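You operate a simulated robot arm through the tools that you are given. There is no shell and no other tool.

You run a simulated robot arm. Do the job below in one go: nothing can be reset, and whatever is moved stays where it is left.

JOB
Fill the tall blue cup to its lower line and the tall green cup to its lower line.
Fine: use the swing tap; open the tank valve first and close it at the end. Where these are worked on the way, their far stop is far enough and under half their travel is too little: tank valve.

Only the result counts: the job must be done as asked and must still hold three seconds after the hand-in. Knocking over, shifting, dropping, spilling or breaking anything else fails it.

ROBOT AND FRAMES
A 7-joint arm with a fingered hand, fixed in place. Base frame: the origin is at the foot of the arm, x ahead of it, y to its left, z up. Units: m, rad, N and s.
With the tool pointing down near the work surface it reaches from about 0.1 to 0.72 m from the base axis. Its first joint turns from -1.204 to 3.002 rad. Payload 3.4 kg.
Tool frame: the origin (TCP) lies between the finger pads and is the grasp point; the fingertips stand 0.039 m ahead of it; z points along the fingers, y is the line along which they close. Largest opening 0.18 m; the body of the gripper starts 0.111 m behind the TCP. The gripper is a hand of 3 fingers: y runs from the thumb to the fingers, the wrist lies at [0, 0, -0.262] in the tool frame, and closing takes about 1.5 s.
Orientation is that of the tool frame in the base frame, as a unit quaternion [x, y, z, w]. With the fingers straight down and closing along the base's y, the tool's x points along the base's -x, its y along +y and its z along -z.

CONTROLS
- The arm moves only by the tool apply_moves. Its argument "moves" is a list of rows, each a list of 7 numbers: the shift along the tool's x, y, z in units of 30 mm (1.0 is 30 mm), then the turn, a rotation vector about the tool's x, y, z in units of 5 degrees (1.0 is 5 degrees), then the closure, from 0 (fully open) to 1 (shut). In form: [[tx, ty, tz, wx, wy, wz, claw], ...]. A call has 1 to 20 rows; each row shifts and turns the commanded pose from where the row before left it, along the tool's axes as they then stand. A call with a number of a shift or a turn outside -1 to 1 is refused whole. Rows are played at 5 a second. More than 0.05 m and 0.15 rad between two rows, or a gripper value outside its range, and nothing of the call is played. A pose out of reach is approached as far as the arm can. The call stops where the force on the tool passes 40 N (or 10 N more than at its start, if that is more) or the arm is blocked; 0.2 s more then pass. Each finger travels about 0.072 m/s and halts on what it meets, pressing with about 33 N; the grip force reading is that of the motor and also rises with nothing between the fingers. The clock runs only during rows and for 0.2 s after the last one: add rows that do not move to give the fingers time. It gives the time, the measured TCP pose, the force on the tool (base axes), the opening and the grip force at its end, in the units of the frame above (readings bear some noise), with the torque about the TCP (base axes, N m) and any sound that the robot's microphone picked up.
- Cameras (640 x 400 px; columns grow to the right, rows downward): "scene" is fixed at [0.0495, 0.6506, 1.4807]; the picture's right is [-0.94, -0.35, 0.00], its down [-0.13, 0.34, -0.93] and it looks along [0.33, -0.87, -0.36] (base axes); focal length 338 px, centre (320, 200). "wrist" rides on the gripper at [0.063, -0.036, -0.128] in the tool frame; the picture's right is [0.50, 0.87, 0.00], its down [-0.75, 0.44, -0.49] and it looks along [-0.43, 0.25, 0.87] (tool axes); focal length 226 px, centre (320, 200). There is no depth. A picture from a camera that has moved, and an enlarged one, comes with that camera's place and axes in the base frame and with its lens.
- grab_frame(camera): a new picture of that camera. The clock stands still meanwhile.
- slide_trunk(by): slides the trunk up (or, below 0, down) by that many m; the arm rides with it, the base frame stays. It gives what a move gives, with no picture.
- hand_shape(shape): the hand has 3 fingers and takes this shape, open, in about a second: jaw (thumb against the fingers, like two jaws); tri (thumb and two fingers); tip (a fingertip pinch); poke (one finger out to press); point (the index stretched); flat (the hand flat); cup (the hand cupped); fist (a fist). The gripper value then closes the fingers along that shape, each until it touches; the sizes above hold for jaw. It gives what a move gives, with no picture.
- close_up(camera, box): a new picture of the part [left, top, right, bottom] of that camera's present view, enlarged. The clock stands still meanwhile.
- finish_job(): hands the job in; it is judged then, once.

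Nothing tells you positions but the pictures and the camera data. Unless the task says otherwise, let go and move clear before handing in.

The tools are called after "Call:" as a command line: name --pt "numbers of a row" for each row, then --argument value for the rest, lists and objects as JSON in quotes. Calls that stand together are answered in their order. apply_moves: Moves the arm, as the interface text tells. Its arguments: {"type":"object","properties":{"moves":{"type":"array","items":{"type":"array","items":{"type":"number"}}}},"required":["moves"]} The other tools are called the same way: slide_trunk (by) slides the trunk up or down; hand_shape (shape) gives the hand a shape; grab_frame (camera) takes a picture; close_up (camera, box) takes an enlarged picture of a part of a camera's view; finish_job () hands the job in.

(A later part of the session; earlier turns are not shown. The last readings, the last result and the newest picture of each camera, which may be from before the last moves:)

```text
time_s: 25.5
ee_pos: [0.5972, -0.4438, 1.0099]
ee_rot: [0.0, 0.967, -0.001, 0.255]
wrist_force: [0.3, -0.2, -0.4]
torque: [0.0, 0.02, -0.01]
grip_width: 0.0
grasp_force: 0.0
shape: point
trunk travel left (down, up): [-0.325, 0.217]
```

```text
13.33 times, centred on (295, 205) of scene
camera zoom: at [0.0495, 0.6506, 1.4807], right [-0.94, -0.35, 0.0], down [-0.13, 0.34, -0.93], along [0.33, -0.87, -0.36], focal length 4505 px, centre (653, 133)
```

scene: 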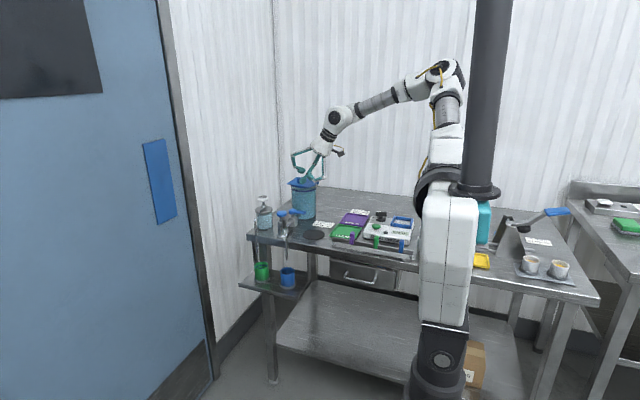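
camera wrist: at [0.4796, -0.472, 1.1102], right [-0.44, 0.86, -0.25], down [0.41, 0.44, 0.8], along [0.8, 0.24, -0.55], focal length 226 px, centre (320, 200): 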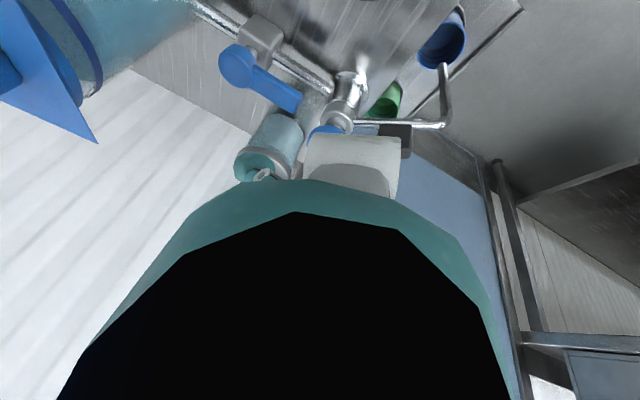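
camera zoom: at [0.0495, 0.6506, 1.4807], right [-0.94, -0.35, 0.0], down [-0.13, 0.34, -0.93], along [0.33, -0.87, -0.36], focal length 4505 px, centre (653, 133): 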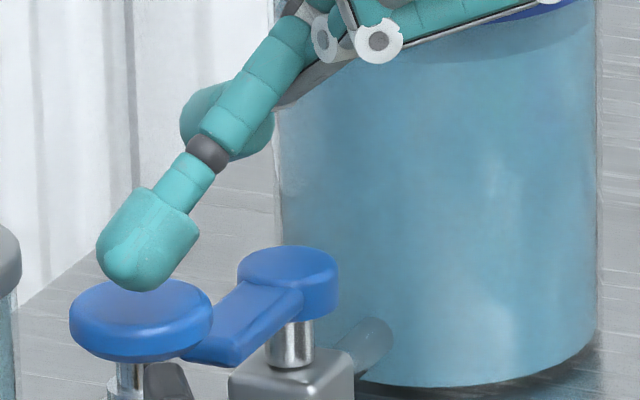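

The tip sits over the centre of the button. I'll press down in small steps while watching the force.

Call:
apply_moves --pt "0.05 0 0.087 0 0 0 0" --pt "0.05 0 0.087 0 0 0 0" --pt "0.05 0 0.087 0 0 0 0"

Call:
close_up --camera "scene" --box '[275, 190, 315, 220]'

Call:
close_up --camera "scene" --box '[270, 240, 310, 295]'

```text
time_s: 26.3
ee_pos: [0.597, -0.4454, 1.0001]
ee_rot: [-0.001, 0.967, -0.002, 0.254]
wrist_force: [0.3, -0.2, 0.2]
torque: [-0.02, -0.01, 0.02]
grip_width: 0.0002
grasp_force: 0.0
shape: point
trunk travel left (down, up): [-0.325, 0.217]
```

```text
13.33 times, centred on (295, 205) of scene
camera zoom: at [0.0495, 0.6506, 1.4807], right [-0.94, -0.35, 0.0], down [-0.13, 0.34, -0.93], along [0.33, -0.87, -0.36], focal length 4505 px, centre (653, 133)
```

zoom: 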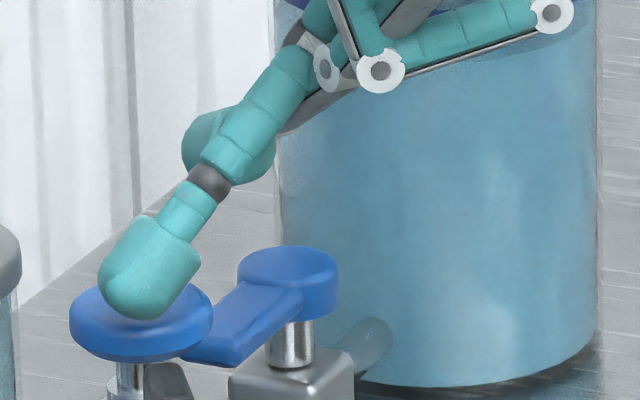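

```text
7.27 times, centred on (290, 268) of scene
camera zoom: at [0.0495, 0.6506, 1.4807], right [-0.94, -0.35, 0.0], down [-0.13, 0.34, -0.93], along [0.33, -0.87, -0.36], focal length 2458 px, centre (538, -291)
```

zoom: 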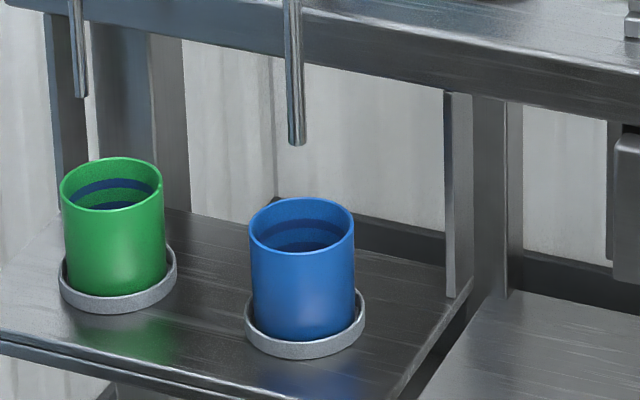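

The tip is landing on the front part of the disc, so I'll shift about 14 mm toward -y before pressing.

Call:
apply_moves --pt "0 -0.24 0 0 0 0 0" --pt "0 -0.24 0 0 0 0 0" --pt "0 0 0 0 0 0 0"

Call:
close_up --camera "scene" --box '[275, 190, 315, 220]'

```text
time_s: 27.1
ee_pos: [0.5973, -0.459, 1.0002]
ee_rot: [-0.001, 0.967, -0.001, 0.255]
wrist_force: [0.0, 0.5, -0.6]
torque: [0.0, 0.0, -0.04]
grip_width: 0.0001
grasp_force: 0.2
shape: point
trunk travel left (down, up): [-0.325, 0.217]
```

```text
13.33 times, centred on (295, 205) of scene
camera zoom: at [0.0495, 0.6506, 1.4807], right [-0.94, -0.35, 0.0], down [-0.13, 0.34, -0.93], along [0.33, -0.87, -0.36], focal length 4505 px, centre (653, 133)
```

zoom: 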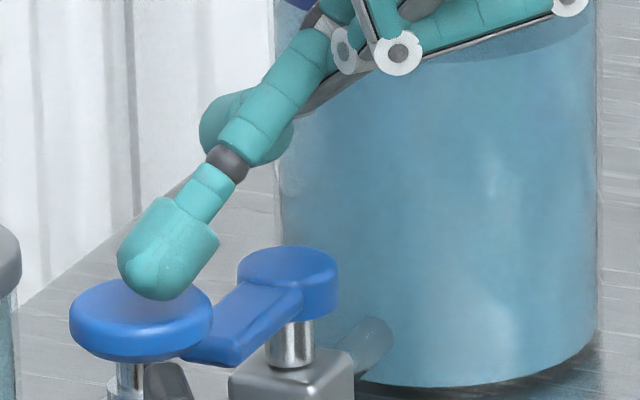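

Aligned in depth now, but the tip is slightly to the right. I'll shift 6 mm in +x and press down in small steps.

Call:
apply_moves --pt "-0.174 0 0.098 0 0 0 0" --pt "0.05 0 0.087 0 0 0 0" --pt "0.05 0 0.087 0 0 0 0"

Call:
close_up --camera "scene" --box '[275, 190, 315, 220]'

Call:
close_up --camera "scene" --box '[275, 245, 305, 285]'

```text
time_s: 27.9
ee_pos: [0.6032, -0.4587, 0.9934]
ee_rot: [-0.001, 0.967, -0.001, 0.255]
wrist_force: [-0.5, -0.2, 0.1]
torque: [-0.07, 0.04, 0.0]
grip_width: 0.0
grasp_force: 0.1
shape: point
trunk travel left (down, up): [-0.325, 0.217]
```

```text
13.33 times, centred on (295, 205) of scene
camera zoom: at [0.0495, 0.6506, 1.4807], right [-0.94, -0.35, 0.0], down [-0.13, 0.34, -0.93], along [0.33, -0.87, -0.36], focal length 4505 px, centre (653, 133)
```

zoom: 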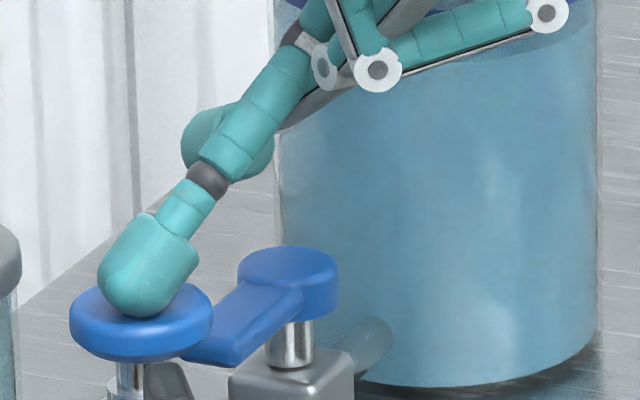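

```text
10.00 times, centred on (290, 265) of scene
camera zoom: at [0.0495, 0.6506, 1.4807], right [-0.94, -0.35, 0.0], down [-0.13, 0.34, -0.93], along [0.33, -0.87, -0.36], focal length 3379 px, centre (620, -450)
```

zoom: 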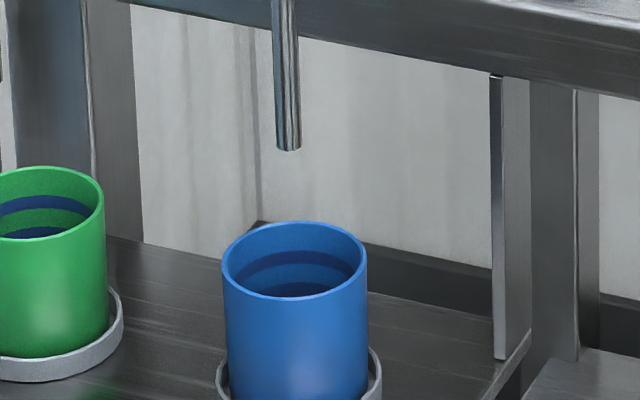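

By triangulation the pointing tip is offset about 30 mm to +y of the tool axis, so it's still at the disc's front edge. I'll raise a little, shift a further 17 mm to -y and 8 mm to +x, and re-check.

Call:
apply_moves --pt "-0.1 0 -0.174 0 0 0 0" --pt "-0.12 -0.29 0.068 0 0 0 0" --pt "-0.12 -0.29 0.068 0 0 0 0" --pt "0.08 0 0.139 0 0 0 0" --pt "0 0 0 0 0 0 0"

Call:
close_up --camera "scene" --box '[275, 190, 315, 220]'

```text
time_s: 29.1
ee_pos: [0.6097, -0.4773, 0.9958]
ee_rot: [0.0, 0.967, -0.001, 0.255]
wrist_force: [-0.1, -0.1, -0.3]
torque: [0.01, -0.02, 0.0]
grip_width: 0.0
grasp_force: 0.1
shape: point
trunk travel left (down, up): [-0.325, 0.217]
```

```text
13.33 times, centred on (295, 205) of scene
camera zoom: at [0.0495, 0.6506, 1.4807], right [-0.94, -0.35, 0.0], down [-0.13, 0.34, -0.93], along [0.33, -0.87, -0.36], focal length 4505 px, centre (653, 133)
```

zoom: 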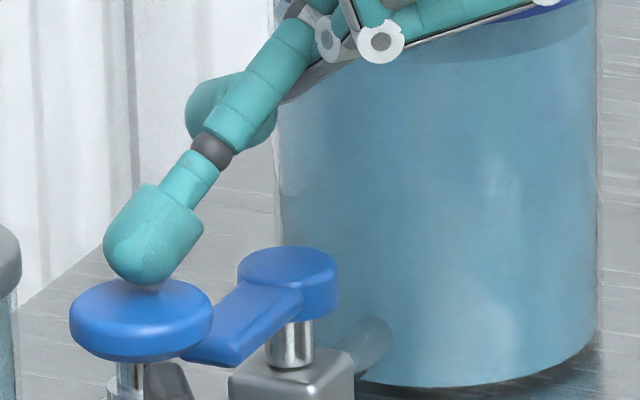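

Now it lines up with the disc's centre. I'll press down gradually.

Call:
apply_moves --pt "0.05 0 0.087 0 0 0 0" --pt "0.05 0 0.087 0 0 0 0" --pt "0.05 0 0.087 0 0 0 0"

Call:
close_up --camera "scene" --box '[275, 190, 315, 220]'

Call:
close_up --camera "scene" --box '[275, 245, 305, 285]'

```text
time_s: 29.9
ee_pos: [0.6115, -0.4762, 0.9874]
ee_rot: [-0.001, 0.967, -0.002, 0.256]
wrist_force: [0.5, -0.6, 1.1]
torque: [0.07, -0.04, -0.01]
grip_width: 0.0001
grasp_force: 0.1
shape: point
trunk travel left (down, up): [-0.325, 0.217]
```

```text
13.33 times, centred on (295, 205) of scene
camera zoom: at [0.0495, 0.6506, 1.4807], right [-0.94, -0.35, 0.0], down [-0.13, 0.34, -0.93], along [0.33, -0.87, -0.36], focal length 4505 px, centre (653, 133)
```

zoom: 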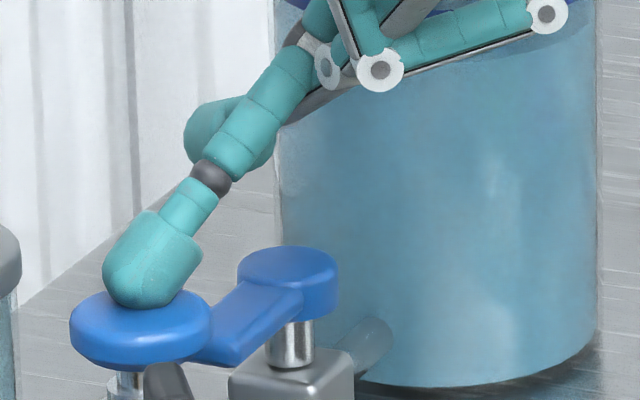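

```text
10.00 times, centred on (290, 265) of scene
camera zoom: at [0.0495, 0.6506, 1.4807], right [-0.94, -0.35, 0.0], down [-0.13, 0.34, -0.93], along [0.33, -0.87, -0.36], focal length 3379 px, centre (620, -450)
```

zoom: 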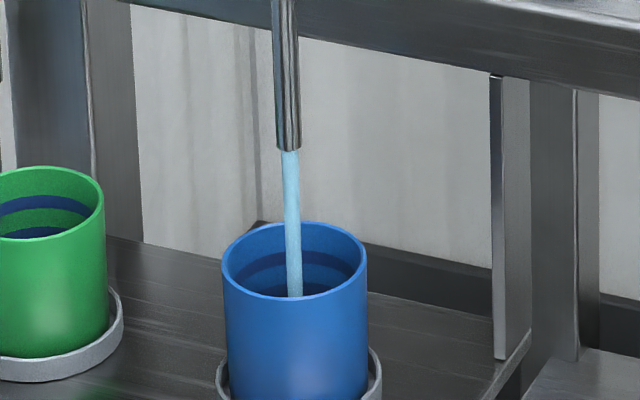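

Water flows with a slight press. I'll hold briefly and check the level with a tight zoom.

Call:
apply_moves --pt "0 0 0 0 0 0 0"

Call:
close_up --camera "scene" --box '[280, 260, 300, 280]'

```text
time_s: 30.3
ee_pos: [0.6105, -0.4761, 0.9872]
ee_rot: [-0.001, 0.967, -0.001, 0.254]
wrist_force: [1.1, -0.1, 2.0]
torque: [0.03, -0.04, -0.06]
grip_width: 0.0
grasp_force: 0.0
shape: point
trunk travel left (down, up): [-0.325, 0.217]
```

```text
16.00 times, centred on (290, 270) of scene
camera zoom: at [0.0495, 0.6506, 1.4807], right [-0.94, -0.35, 0.0], down [-0.13, 0.34, -0.93], along [0.33, -0.87, -0.36], focal length 5406 px, centre (800, -920)
```

zoom: 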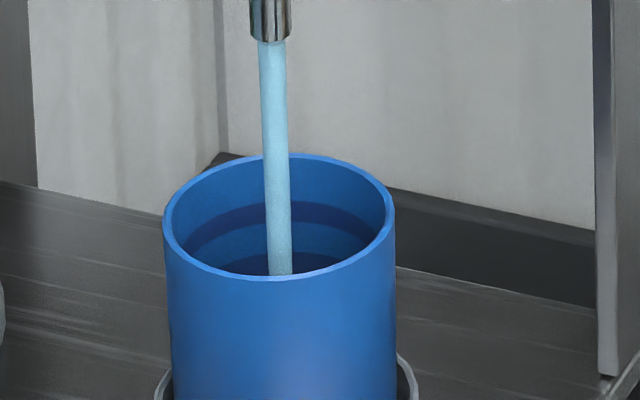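

The stream lands well inside the blue cup, and the lower band's top is just visible on the far inner wall. I'll release now to learn whether the flow stops by itself.

Call:
apply_moves --pt "-0.1 0 -0.174 0 0 0 0"

Call:
close_up --camera "scene" --box '[280, 260, 300, 280]'

Call:
close_up --camera "scene" --box '[275, 190, 315, 220]'

```text
time_s: 30.7
ee_pos: [0.61, -0.4763, 0.9924]
ee_rot: [-0.001, 0.967, -0.002, 0.254]
wrist_force: [-0.2, 0.6, 0.3]
torque: [0.0, 0.03, 0.0]
grip_width: 0.0
grasp_force: 0.0
shape: point
trunk travel left (down, up): [-0.325, 0.217]
```

```text
16.00 times, centred on (290, 270) of scene
camera zoom: at [0.0495, 0.6506, 1.4807], right [-0.94, -0.35, 0.0], down [-0.13, 0.34, -0.93], along [0.33, -0.87, -0.36], focal length 5406 px, centre (800, -920)
```

zoom: 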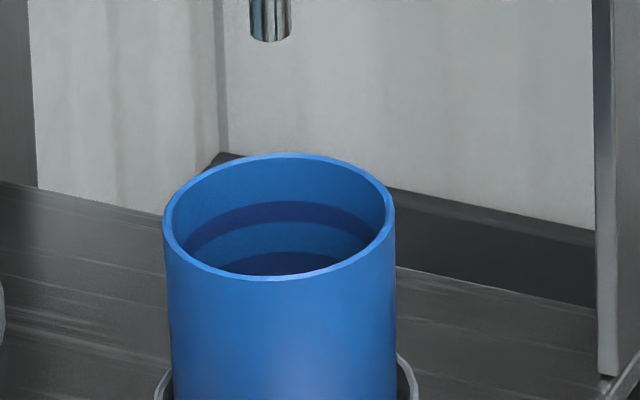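

```text
13.33 times, centred on (295, 205) of scene
camera zoom: at [0.0495, 0.6506, 1.4807], right [-0.94, -0.35, 0.0], down [-0.13, 0.34, -0.93], along [0.33, -0.87, -0.36], focal length 4505 px, centre (653, 133)
```

zoom: 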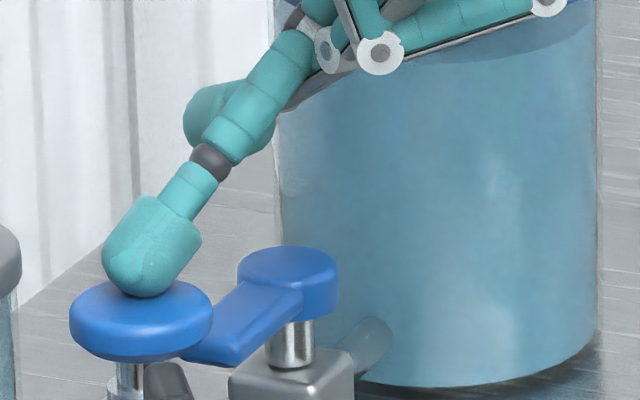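

The flow stops at once on release. Let me check what the wrist camera sees inside the blue cup.

Call:
close_up --camera "wrist" --box '[340, 0, 500, 120]'

Call:
close_up --camera "scene" --box '[283, 264, 295, 274]'

```text
3.33 times, centred on (420, 60) of wrist
camera zoom: at [0.4937, -0.5128, 1.0745], right [-0.44, 0.86, -0.25], down [0.41, 0.44, 0.8], along [0.8, 0.25, -0.55], focal length 754 px, centre (-13, 667)
```

zoom: 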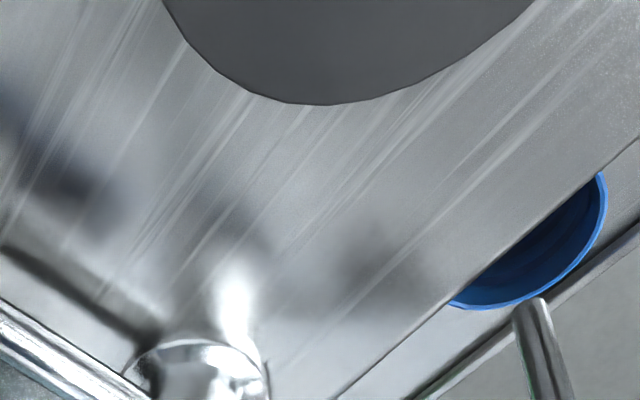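

```text
16.00 times, centred on (289, 269) of scene
camera zoom: at [0.0495, 0.6506, 1.4807], right [-0.94, -0.35, 0.0], down [-0.13, 0.34, -0.93], along [0.33, -0.87, -0.36], focal length 5406 px, centre (816, -904)
```

zoom: 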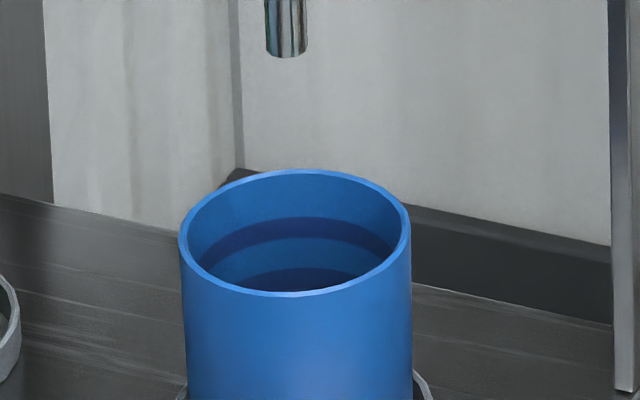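

From the scene view, the water's far edge will become visible once it reaches the lower band. I'll press again and hold in short increments.

Call:
apply_moves --pt "0.1 0 0.174 0 0 0 0" --pt "0 0 0 0 0 0 0" --pt "0 0 0 0 0 0 0" --pt "0 0 0 0 0 0 0" --pt "0 0 0 0 0 0 0"

Call:
close_up --camera "scene" --box '[280, 260, 300, 280]'

```text
time_s: 31.9
ee_pos: [0.6099, -0.4756, 0.9871]
ee_rot: [-0.001, 0.967, -0.002, 0.255]
wrist_force: [0.0, -1.0, 1.4]
torque: [0.02, -0.02, 0.02]
grip_width: 0.0001
grasp_force: 0.1
shape: point
trunk travel left (down, up): [-0.325, 0.217]
```

```text
16.00 times, centred on (290, 270) of scene
camera zoom: at [0.0495, 0.6506, 1.4807], right [-0.94, -0.35, 0.0], down [-0.13, 0.34, -0.93], along [0.33, -0.87, -0.36], focal length 5406 px, centre (800, -920)
```

zoom: 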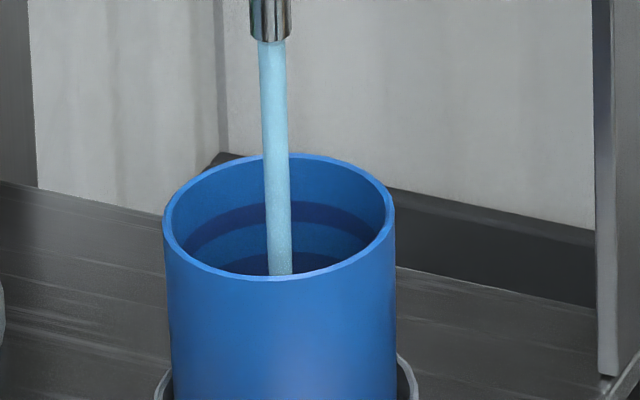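

No surface visible yet. I'll keep holding in short steps.

Call:
apply_moves --pt "0 0 0 0 0 0 0" --pt "0 0 0 0 0 0 0" --pt "0 0 0 0 0 0 0"

Call:
close_up --camera "scene" --box '[280, 260, 300, 280]'

```text
time_s: 32.7
ee_pos: [0.6112, -0.4767, 0.9867]
ee_rot: [-0.002, 0.967, -0.001, 0.254]
wrist_force: [1.8, -1.6, 2.1]
torque: [0.06, -0.04, -0.02]
grip_width: 0.0
grasp_force: 0.0
shape: point
trunk travel left (down, up): [-0.325, 0.217]
```

```text
16.00 times, centred on (290, 270) of scene
camera zoom: at [0.0495, 0.6506, 1.4807], right [-0.94, -0.35, 0.0], down [-0.13, 0.34, -0.93], along [0.33, -0.87, -0.36], focal length 5406 px, centre (800, -920)
```

zoom: 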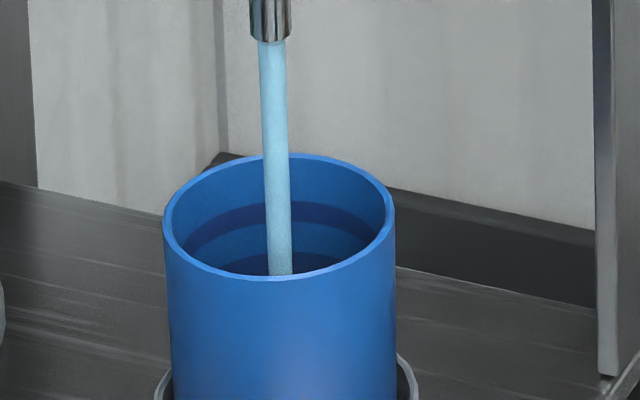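

Still below the visible range. I'll continue with another 0.8 s.

Call:
apply_moves --pt "0 0 0 0 0 0 0" --pt "0 0 0 0 0 0 0" --pt "0 0 0 0 0 0 0"

Call:
close_up --camera "scene" --box '[280, 260, 300, 280]'

```text
time_s: 33.5
ee_pos: [0.6109, -0.476, 0.9871]
ee_rot: [-0.001, 0.967, -0.002, 0.255]
wrist_force: [-0.4, 0.2, 1.0]
torque: [0.05, 0.0, -0.03]
grip_width: 0.0
grasp_force: 0.1
shape: point
trunk travel left (down, up): [-0.325, 0.217]
```

```text
16.00 times, centred on (290, 270) of scene
camera zoom: at [0.0495, 0.6506, 1.4807], right [-0.94, -0.35, 0.0], down [-0.13, 0.34, -0.93], along [0.33, -0.87, -0.36], focal length 5406 px, centre (800, -920)
```

zoom: 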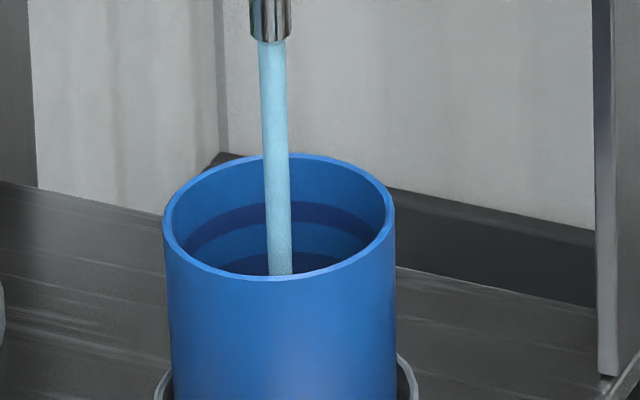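

Nothing visible yet, so I'll go in 0.4 s steps from here.

Call:
apply_moves --pt "0 0 0 0 0 0 0"

Call:
close_up --camera "scene" --box '[280, 260, 300, 280]'

```text
time_s: 33.9
ee_pos: [0.6113, -0.4749, 0.9873]
ee_rot: [-0.001, 0.967, -0.001, 0.255]
wrist_force: [-0.7, -0.3, 1.4]
torque: [0.08, -0.03, 0.0]
grip_width: 0.0
grasp_force: 0.1
shape: point
trunk travel left (down, up): [-0.325, 0.217]
```

```text
16.00 times, centred on (290, 270) of scene
camera zoom: at [0.0495, 0.6506, 1.4807], right [-0.94, -0.35, 0.0], down [-0.13, 0.34, -0.93], along [0.33, -0.87, -0.36], focal length 5406 px, centre (800, -920)
```

zoom: 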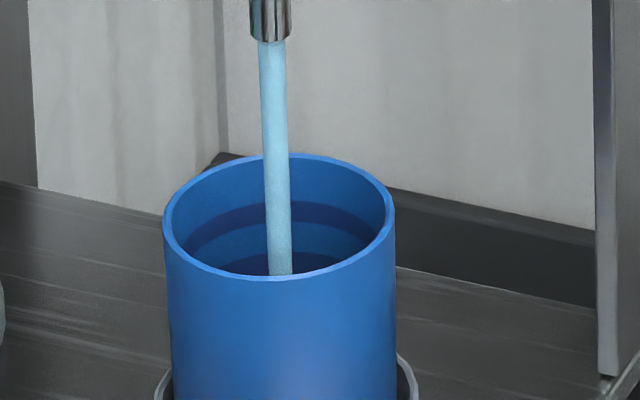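

I'll release and raise the hand to look into the cup from above, to calibrate the fill rate.

Call:
apply_moves --pt "-0.4 0 -0.7 0 0 0 0" --pt "0.2 0.34 -0.8 0 0 0 0" --pt "0.2 0.34 -0.8 0 0 0 0" --pt "0.2 0.34 -0.8 0 0 0 0" --pt "0.3 0.34 -0.8 0 0 0 0" --pt "0.3 0.34 -0.8 0 0 0 0" --pt "0.3 0.34 -0.8 0 0 0 0" --pt "0 0 0 0 0 0 0"

Call:
grab_frame --camera "wrist"

Call:
close_up --camera "scene" --box '[280, 260, 300, 280]'

```text
time_s: 35.7
ee_pos: [0.5008, -0.4166, 1.1139]
ee_rot: [-0.001, 0.967, -0.001, 0.253]
wrist_force: [-0.5, 0.5, -0.6]
torque: [0.0, 0.04, 0.01]
grip_width: 0.0
grasp_force: 0.0
shape: point
trunk travel left (down, up): [-0.325, 0.217]
```

```text
taken
camera wrist: at [0.3843, -0.4523, 1.1954], right [-0.44, 0.86, -0.25], down [0.41, 0.44, 0.8], along [0.8, 0.24, -0.55], focal length 226 px, centre (320, 200)
```

wrist: 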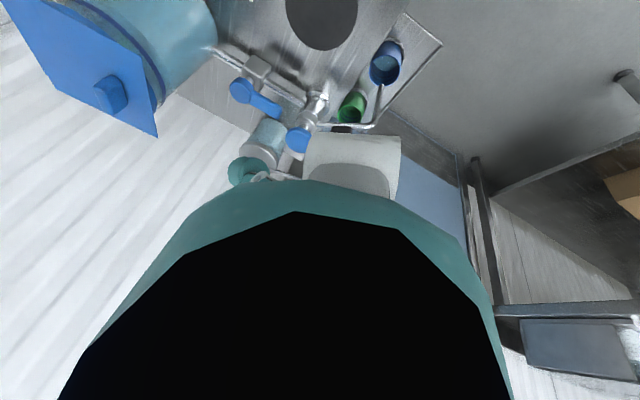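

```text
16.00 times, centred on (290, 270) of scene
camera zoom: at [0.0495, 0.6506, 1.4807], right [-0.94, -0.35, 0.0], down [-0.13, 0.34, -0.93], along [0.33, -0.87, -0.36], focal length 5406 px, centre (800, -920)
```

zoom: 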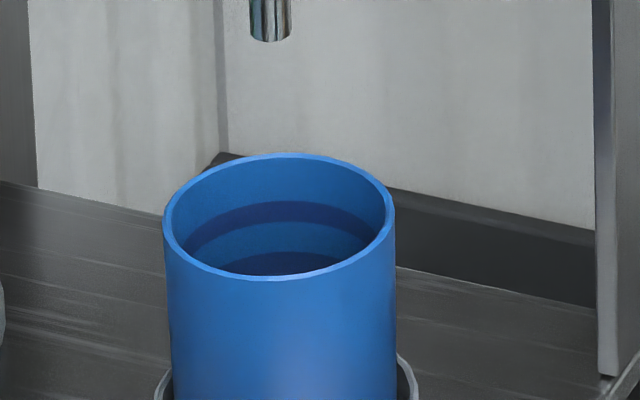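

Call:
close_up --camera "wrist" --box '[335, 30, 415, 130]'

Call:
close_up --camera "wrist" --box '[365, 35, 410, 90]'

```text
4.00 times, centred on (375, 80) of wrist
camera zoom: at [0.3843, -0.4523, 1.1954], right [-0.44, 0.86, -0.25], down [0.41, 0.44, 0.8], along [0.8, 0.24, -0.55], focal length 904 px, centre (100, 680)
```

zoom: 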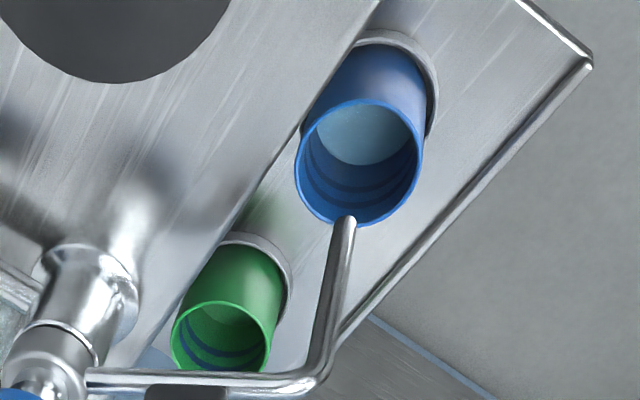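

```text
7.27 times, centred on (388, 62) of wrist
camera zoom: at [0.3843, -0.4523, 1.1954], right [-0.44, 0.86, -0.25], down [0.41, 0.44, 0.8], along [0.8, 0.24, -0.55], focal length 1644 px, centre (-171, 1200)
```

zoom: 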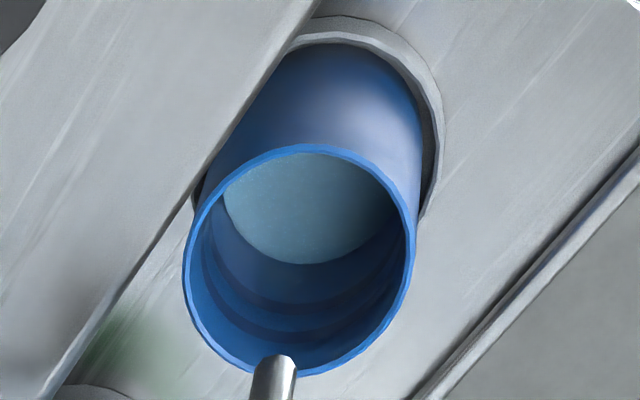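

The wrist camera sees the water surface well from here. I'll zoom further to compare the surface edge with the two bands.

Call:
close_up --camera "wrist" --box '[375, 55, 400, 88]'

Call:
close_up --camera "wrist" --box '[335, 85, 372, 130]'

```text
12.12 times, centred on (388, 72) of wrist
camera zoom: at [0.3843, -0.4523, 1.1954], right [-0.44, 0.86, -0.25], down [0.41, 0.44, 0.8], along [0.8, 0.24, -0.55], focal length 2740 px, centre (-498, 1758)
```

zoom: 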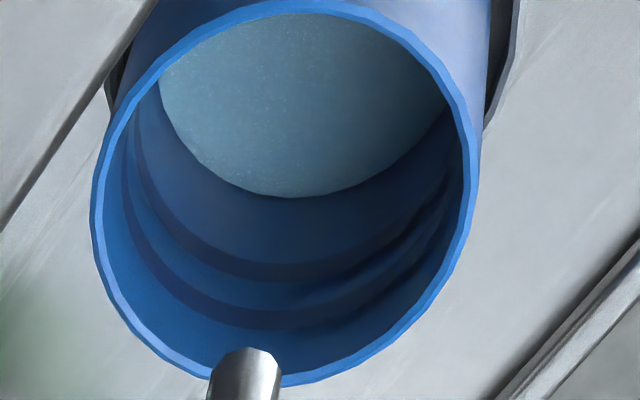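

```text
8.89 times, centred on (354, 108) of wrist
camera zoom: at [0.3843, -0.4523, 1.1954], right [-0.44, 0.86, -0.25], down [0.41, 0.44, 0.8], along [0.8, 0.24, -0.55], focal length 2009 px, centre (22, 1022)
```

zoom: 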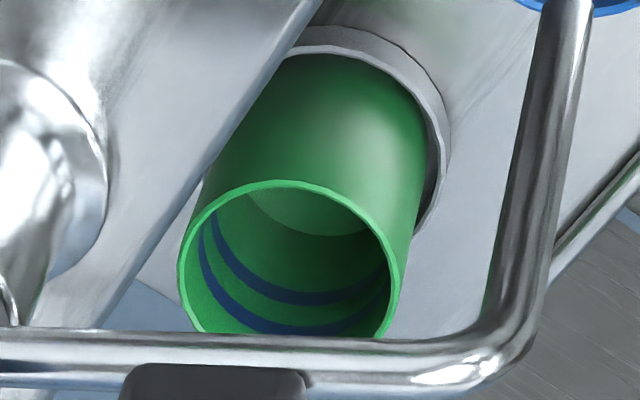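

The blue cup's water is roughly a third of the way to the lower band, which works out to about 2.7 mm/s. I need about 7.5 s more, so I'll retrace my path, press again for about 4 s, then look.

Call:
apply_moves --pt "-0.3 -0.34 0.8 0 0 0 0" --pt "-0.3 -0.34 0.8 0 0 0 0" --pt "-0.3 -0.34 0.8 0 0 0 0" --pt "-0.2 -0.34 0.8 0 0 0 0" --pt "-0.2 -0.34 0.8 0 0 0 0" --pt "-0.2 -0.34 0.8 0 0 0 0" --pt "0 0 0 0 0 0 0"

Call:
close_up --camera "scene" --box '[275, 190, 315, 220]'

```text
time_s: 37.3
ee_pos: [0.6093, -0.4773, 1.0094]
ee_rot: [-0.001, 0.967, -0.001, 0.255]
wrist_force: [-0.4, -0.3, -0.5]
torque: [0.01, 0.0, -0.02]
grip_width: 0.0
grasp_force: 0.0
shape: point
trunk travel left (down, up): [-0.325, 0.217]
```

```text
13.33 times, centred on (295, 205) of scene
camera zoom: at [0.0495, 0.6506, 1.4807], right [-0.94, -0.35, 0.0], down [-0.13, 0.34, -0.93], along [0.33, -0.87, -0.36], focal length 4505 px, centre (653, 133)
```

zoom: 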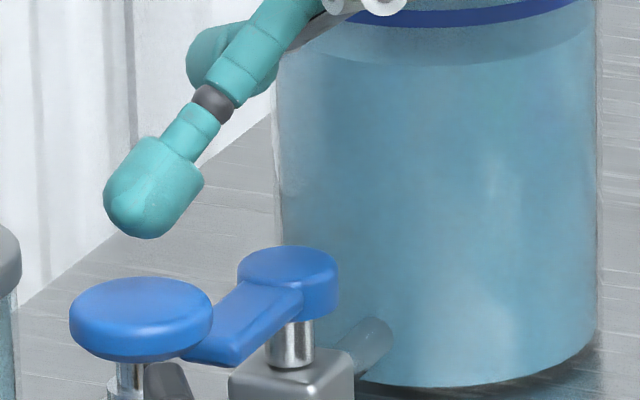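

Back over the button. I'll press and hold for about 3.8 s.

Call:
apply_moves --pt "0.2 0 0.35 0 0 0 0" --pt "0.2 0 0.35 0 0 0 0" --pt "0 0 0 0 0 0 0" --pt "0 0 0 0 0 0 0" --pt "0 0 0 0 0 0 0" --pt "0 0 0 0 0 0 0" --pt "0 0 0 0 0 0 0" --pt "0 0 0 0 0 0 0" --pt "0 0 0 0 0 0 0" --pt "0 0 0 0 0 0 0" --pt "0 0 0 0 0 0 0" --pt "0 0 0 0 0 0 0" --pt "0 0 0 0 0 0 0" --pt "0 0 0 0 0 0 0" --pt "0 0 0 0 0 0 0" --pt "0 0 0 0 0 0 0" --pt "0 0 0 0 0 0 0" --pt "0 0 0 0 0 0 0" --pt "0 0 0 0 0 0 0" --pt "0 0 0 0 0 0 0"

Call:
close_up --camera "scene" --box '[280, 260, 300, 280]'

Call:
close_up --camera "scene" --box '[275, 190, 315, 220]'

```text
time_s: 41.5
ee_pos: [0.611, -0.4762, 0.9861]
ee_rot: [-0.001, 0.967, -0.001, 0.254]
wrist_force: [-0.7, 0.0, 2.0]
torque: [0.07, -0.04, -0.03]
grip_width: 0.0001
grasp_force: 0.1
shape: point
trunk travel left (down, up): [-0.325, 0.217]
```

```text
16.00 times, centred on (290, 270) of scene
camera zoom: at [0.0495, 0.6506, 1.4807], right [-0.94, -0.35, 0.0], down [-0.13, 0.34, -0.93], along [0.33, -0.87, -0.36], focal length 5406 px, centre (800, -920)
```

zoom: 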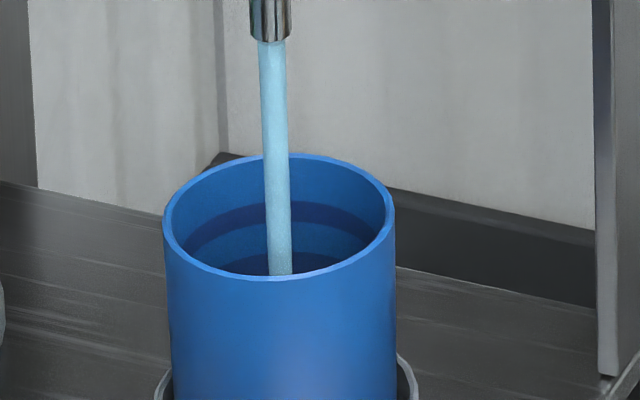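

```text
13.33 times, centred on (295, 205) of scene
camera zoom: at [0.0495, 0.6506, 1.4807], right [-0.94, -0.35, 0.0], down [-0.13, 0.34, -0.93], along [0.33, -0.87, -0.36], focal length 4505 px, centre (653, 133)
```

zoom: 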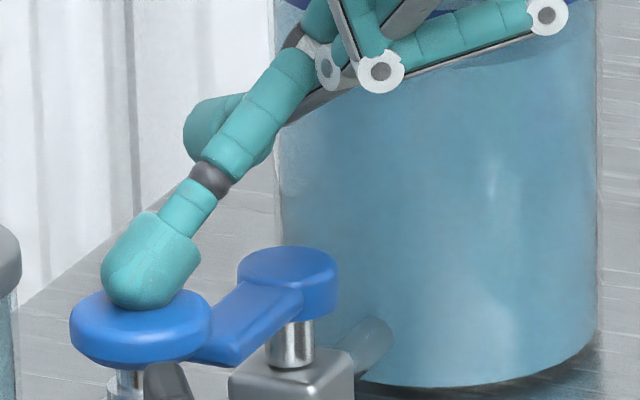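

Still flowing well. I'll hold another 2 s and check.

Call:
apply_moves --pt "0 0 0 0 0 0 0" --pt "0 0 0 0 0 0 0" --pt "0 0 0 0 0 0 0" --pt "0 0 0 0 0 0 0" --pt "0 0 0 0 0 0 0" --pt "0 0 0 0 0 0 0" --pt "0 0 0 0 0 0 0" --pt "0 0 0 0 0 0 0" --pt "0 0 0 0 0 0 0"

Call:
close_up --camera "scene" --box '[280, 260, 300, 280]'

```text
time_s: 43.5
ee_pos: [0.6111, -0.4769, 0.9873]
ee_rot: [-0.001, 0.967, -0.001, 0.255]
wrist_force: [0.3, -1.2, 0.9]
torque: [0.03, -0.05, -0.03]
grip_width: 0.0003
grasp_force: 0.1
shape: point
trunk travel left (down, up): [-0.325, 0.217]
```

```text
16.00 times, centred on (290, 270) of scene
camera zoom: at [0.0495, 0.6506, 1.4807], right [-0.94, -0.35, 0.0], down [-0.13, 0.34, -0.93], along [0.33, -0.87, -0.36], focal length 5406 px, centre (800, -920)
```

zoom: 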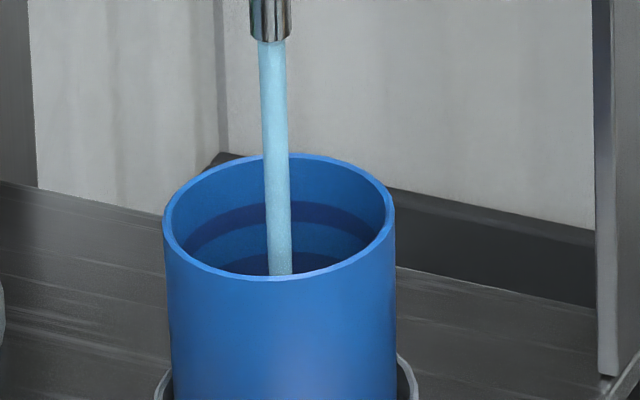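

No surface visible yet from the scene. I'll release and look from above to recalibrate precisely.

Call:
apply_moves --pt "-0.4 0 -0.7 0 0 0 0" --pt "0.2 0.34 -0.8 0 0 0 0" --pt "0.2 0.34 -0.8 0 0 0 0" --pt "0.2 0.34 -0.8 0 0 0 0" --pt "0.3 0.34 -0.8 0 0 0 0" --pt "0.3 0.34 -0.8 0 0 0 0" --pt "0.3 0.34 -0.8 0 0 0 0" --pt "0 0 0 0 0 0 0"

Call:
close_up --camera "wrist" --box '[375, 55, 400, 88]'

```text
time_s: 45.3
ee_pos: [0.5021, -0.4142, 1.112]
ee_rot: [-0.002, 0.967, -0.001, 0.253]
wrist_force: [-0.4, -1.4, -0.3]
torque: [0.0, 0.02, 0.0]
grip_width: 0.0
grasp_force: 0.1
shape: point
trunk travel left (down, up): [-0.325, 0.217]
```

```text
12.12 times, centred on (388, 72) of wrist
camera zoom: at [0.385, -0.4508, 1.1953], right [-0.44, 0.86, -0.25], down [0.41, 0.44, 0.8], along [0.8, 0.25, -0.55], focal length 2740 px, centre (-498, 1758)
```

zoom: 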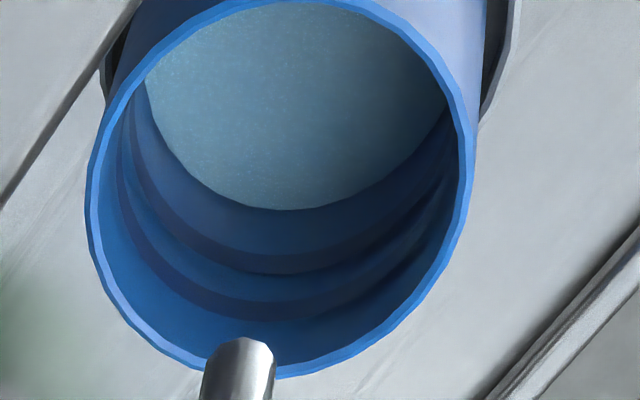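

The water is about 16 mm below the lower band's centre. I'll go back, hold about 4 s more, then proceed in 1–2 s steps watched by the scene camera.

Call:
apply_moves --pt "-0.3 -0.34 0.8 0 0 0 0" --pt "-0.3 -0.34 0.8 0 0 0 0" --pt "-0.3 -0.34 0.8 0 0 0 0" --pt "-0.2 -0.34 0.8 0 0 0 0" --pt "-0.2 -0.34 0.8 0 0 0 0" --pt "-0.2 -0.34 0.8 0 0 0 0" --pt "0 0 0 0 0 0 0"

Call:
apply_moves --pt "0.2 0 0.35 0 0 0 0" --pt "0.2 0 0.35 0 0 0 0" --pt "0 0 0 0 0 0 0" --pt "0 0 0 0 0 0 0" --pt "0 0 0 0 0 0 0" --pt "0 0 0 0 0 0 0" --pt "0 0 0 0 0 0 0" --pt "0 0 0 0 0 0 0" --pt "0 0 0 0 0 0 0" --pt "0 0 0 0 0 0 0" --pt "0 0 0 0 0 0 0" --pt "0 0 0 0 0 0 0" --pt "0 0 0 0 0 0 0" --pt "0 0 0 0 0 0 0" --pt "0 0 0 0 0 0 0" --pt "0 0 0 0 0 0 0" --pt "0 0 0 0 0 0 0" --pt "0 0 0 0 0 0 0" --pt "0 0 0 0 0 0 0" --pt "0 0 0 0 0 0 0"

Call:
close_up --camera "scene" --box '[280, 260, 300, 280]'

Call:
close_up --camera "scene" --box '[275, 190, 315, 220]'

```text
time_s: 46.9
ee_pos: [0.6077, -0.4773, 1.0112]
ee_rot: [-0.002, 0.967, -0.002, 0.256]
wrist_force: [-0.5, 0.6, -0.5]
torque: [-0.02, -0.01, -0.02]
grip_width: 0.0001
grasp_force: 0.1
shape: point
trunk travel left (down, up): [-0.325, 0.217]
```

```text
time_s: 51.1
ee_pos: [0.6101, -0.4772, 0.9861]
ee_rot: [-0.001, 0.967, -0.002, 0.255]
wrist_force: [0.0, -0.2, 0.8]
torque: [0.05, -0.02, -0.04]
grip_width: 0.0002
grasp_force: 0.1
shape: point
trunk travel left (down, up): [-0.325, 0.217]
```

```text
16.00 times, centred on (290, 270) of scene
camera zoom: at [0.0495, 0.6506, 1.4807], right [-0.94, -0.35, 0.0], down [-0.13, 0.34, -0.93], along [0.33, -0.87, -0.36], focal length 5406 px, centre (800, -920)
```

zoom: 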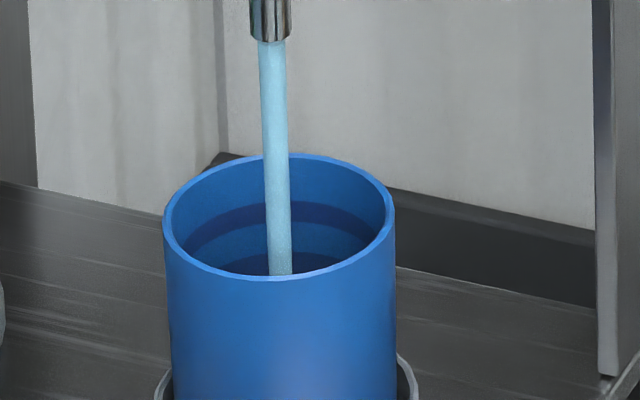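

```text
13.33 times, centred on (295, 205) of scene
camera zoom: at [0.0495, 0.6506, 1.4807], right [-0.94, -0.35, 0.0], down [-0.13, 0.34, -0.93], along [0.33, -0.87, -0.36], focal length 4505 px, centre (653, 133)
```

zoom: 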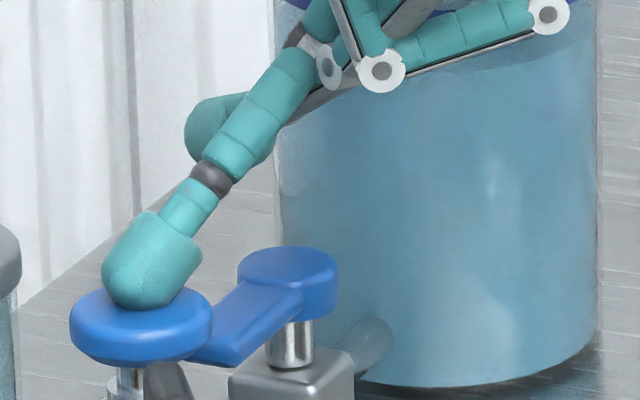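

Not visible yet. I'll hold another 2 s and check again.

Call:
apply_moves --pt "0 0 0 0 0 0 0" --pt "0 0 0 0 0 0 0" --pt "0 0 0 0 0 0 0" --pt "0 0 0 0 0 0 0" --pt "0 0 0 0 0 0 0" --pt "0 0 0 0 0 0 0" --pt "0 0 0 0 0 0 0" --pt "0 0 0 0 0 0 0" --pt "0 0 0 0 0 0 0"

Call:
close_up --camera "scene" --box '[280, 260, 300, 280]'

```text
time_s: 53.1
ee_pos: [0.6101, -0.4764, 0.9875]
ee_rot: [-0.001, 0.967, -0.002, 0.254]
wrist_force: [1.0, -0.3, 2.2]
torque: [0.05, 0.0, 0.02]
grip_width: 0.0
grasp_force: 0.1
shape: point
trunk travel left (down, up): [-0.325, 0.217]
```

```text
16.00 times, centred on (290, 270) of scene
camera zoom: at [0.0495, 0.6506, 1.4807], right [-0.94, -0.35, 0.0], down [-0.13, 0.34, -0.93], along [0.33, -0.87, -0.36], focal length 5406 px, centre (800, -920)
```

zoom: 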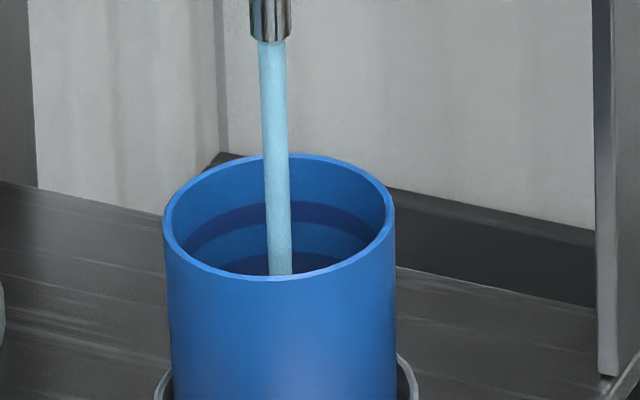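

Continuing with a 1.4 s hold and check.

Call:
apply_moves --pt "0 0 0 0 0 0 0" --pt "0 0 0 0 0 0 0" --pt "0 0 0 0 0 0 0" --pt "0 0 0 0 0 0 0" --pt "0 0 0 0 0 0 0" --pt "0 0 0 0 0 0 0"

Call:
close_up --camera "scene" --box '[280, 260, 300, 280]'

```text
time_s: 54.5
ee_pos: [0.6091, -0.4762, 0.987]
ee_rot: [-0.001, 0.967, -0.002, 0.255]
wrist_force: [-0.6, -0.5, 0.5]
torque: [0.04, -0.04, -0.03]
grip_width: 0.0001
grasp_force: 0.1
shape: point
trunk travel left (down, up): [-0.325, 0.217]
```

```text
16.00 times, centred on (290, 270) of scene
camera zoom: at [0.0495, 0.6506, 1.4807], right [-0.94, -0.35, 0.0], down [-0.13, 0.34, -0.93], along [0.33, -0.87, -0.36], focal length 5406 px, centre (800, -920)
```

zoom: 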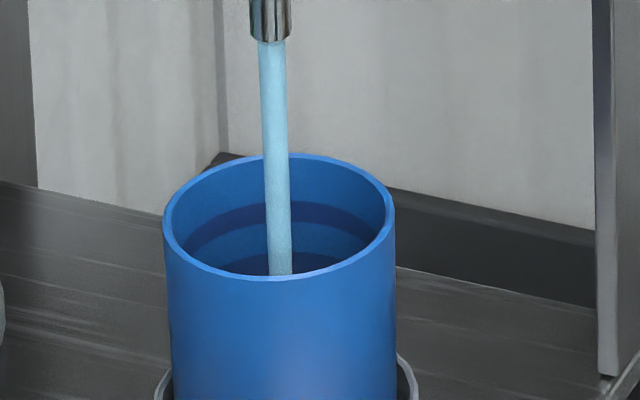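

Still not visible. I'll release and check from above once more to fix the rate.

Call:
apply_moves --pt "-0.4 0 -0.7 0 0 0 0" --pt "0.2 0.34 -0.8 0 0 0 0" --pt "0.2 0.34 -0.8 0 0 0 0" --pt "0.2 0.34 -0.8 0 0 0 0" --pt "0.3 0.34 -0.8 0 0 0 0" --pt "0.3 0.34 -0.8 0 0 0 0" --pt "0.3 0.34 -0.8 0 0 0 0" --pt "0 0 0 0 0 0 0"

Call:
close_up --camera "wrist" --box '[375, 55, 400, 88]'

```text
time_s: 56.3
ee_pos: [0.5033, -0.4141, 1.1128]
ee_rot: [-0.001, 0.967, -0.001, 0.254]
wrist_force: [-0.1, 0.6, 0.0]
torque: [0.05, -0.01, -0.02]
grip_width: 0.0
grasp_force: 0.1
shape: point
trunk travel left (down, up): [-0.325, 0.217]
```

```text
12.12 times, centred on (388, 72) of wrist
camera zoom: at [0.3856, -0.4516, 1.1947], right [-0.44, 0.86, -0.25], down [0.41, 0.44, 0.8], along [0.8, 0.24, -0.55], focal length 2740 px, centre (-498, 1758)
```

zoom: 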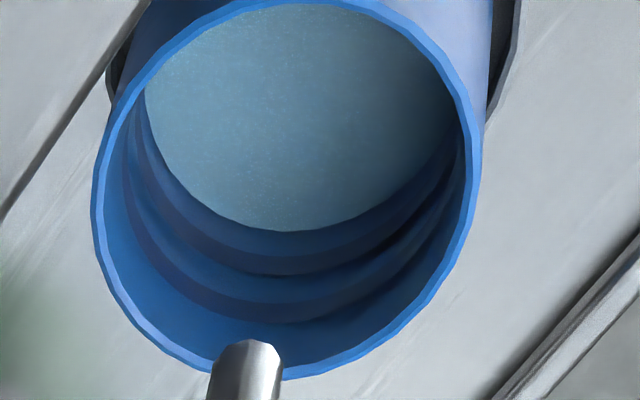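

The rate is about 0.85 mm/s, with about 10 mm to go. I'll press again slightly deeper and hold about 4 s, then check.

Call:
apply_moves --pt "-0.3 -0.34 0.8 0 0 0 0" --pt "-0.3 -0.34 0.8 0 0 0 0" --pt "-0.3 -0.34 0.8 0 0 0 0" --pt "-0.2 -0.34 0.8 0 0 0 0" --pt "-0.2 -0.34 0.8 0 0 0 0" --pt "-0.2 -0.34 0.8 0 0 0 0" --pt "0 0 0 0 0 0 0"

Call:
apply_moves --pt "0.2 0 0.35 0 0 0 0" --pt "0.2 0 0.35 0 0 0 0" --pt "0.05 0 0.087 0 0 0 0" --pt "0 0 0 0 0 0 0" --pt "0 0 0 0 0 0 0" --pt "0 0 0 0 0 0 0" --pt "0 0 0 0 0 0 0" --pt "0 0 0 0 0 0 0" --pt "0 0 0 0 0 0 0" --pt "0 0 0 0 0 0 0" --pt "0 0 0 0 0 0 0" --pt "0 0 0 0 0 0 0" --pt "0 0 0 0 0 0 0" --pt "0 0 0 0 0 0 0"

Call:
close_up --camera "scene" --box '[280, 260, 300, 280]'

Call:
close_up --camera "scene" --box '[275, 190, 315, 220]'

```text
time_s: 57.9
ee_pos: [0.611, -0.4756, 1.0118]
ee_rot: [-0.002, 0.967, -0.001, 0.255]
wrist_force: [-0.3, 0.6, 0.3]
torque: [0.02, 0.03, 0.01]
grip_width: 0.0002
grasp_force: 0.0
shape: point
trunk travel left (down, up): [-0.325, 0.217]
```

```text
time_s: 60.9
ee_pos: [0.6104, -0.4758, 0.9837]
ee_rot: [-0.001, 0.967, -0.001, 0.254]
wrist_force: [0.9, -1.0, 2.0]
torque: [0.12, -0.03, -0.04]
grip_width: 0.0002
grasp_force: 0.0
shape: point
trunk travel left (down, up): [-0.325, 0.217]
```

```text
16.00 times, centred on (290, 270) of scene
camera zoom: at [0.0495, 0.6506, 1.4807], right [-0.94, -0.35, 0.0], down [-0.13, 0.34, -0.93], along [0.33, -0.87, -0.36], focal length 5406 px, centre (800, -920)
```

zoom: 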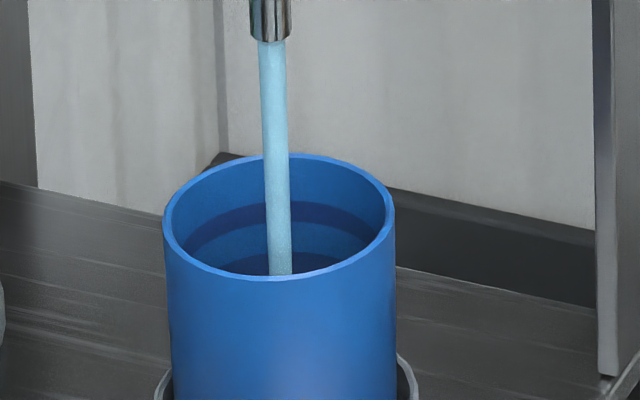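

```text
13.33 times, centred on (295, 205) of scene
camera zoom: at [0.0495, 0.6506, 1.4807], right [-0.94, -0.35, 0.0], down [-0.13, 0.34, -0.93], along [0.33, -0.87, -0.36], focal length 4505 px, centre (653, 133)
```

zoom: 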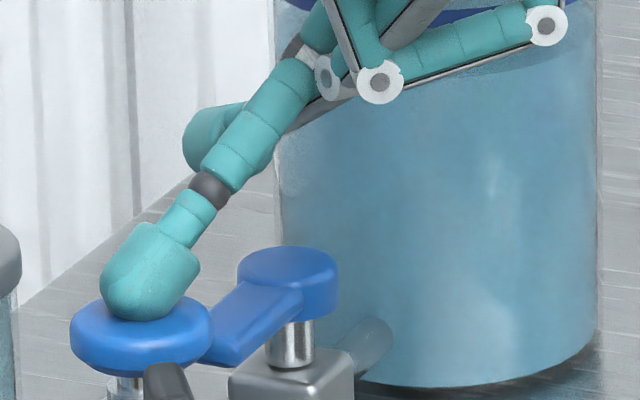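

Continuing to hold for 2 s more.

Call:
apply_moves --pt "0 0 0 0 0 0 0" --pt "0 0 0 0 0 0 0" --pt "0 0 0 0 0 0 0" --pt "0 0 0 0 0 0 0" --pt "0 0 0 0 0 0 0" --pt "0 0 0 0 0 0 0" --pt "0 0 0 0 0 0 0" --pt "0 0 0 0 0 0 0" --pt "0 0 0 0 0 0 0"

Call:
close_up --camera "scene" --box '[280, 260, 300, 280]'

```text
time_s: 62.9
ee_pos: [0.6106, -0.4765, 0.9838]
ee_rot: [0.0, 0.967, -0.001, 0.254]
wrist_force: [0.5, -1.0, 1.8]
torque: [0.08, -0.03, -0.03]
grip_width: 0.0
grasp_force: 0.0
shape: point
trunk travel left (down, up): [-0.325, 0.217]
```

```text
16.00 times, centred on (290, 270) of scene
camera zoom: at [0.0495, 0.6506, 1.4807], right [-0.94, -0.35, 0.0], down [-0.13, 0.34, -0.93], along [0.33, -0.87, -0.36], focal length 5406 px, centre (800, -920)
```

zoom: 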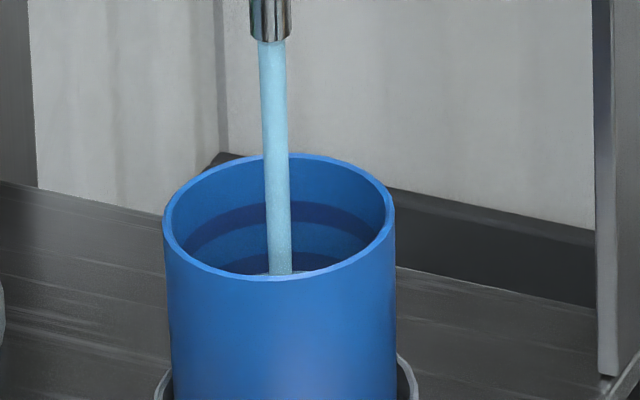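

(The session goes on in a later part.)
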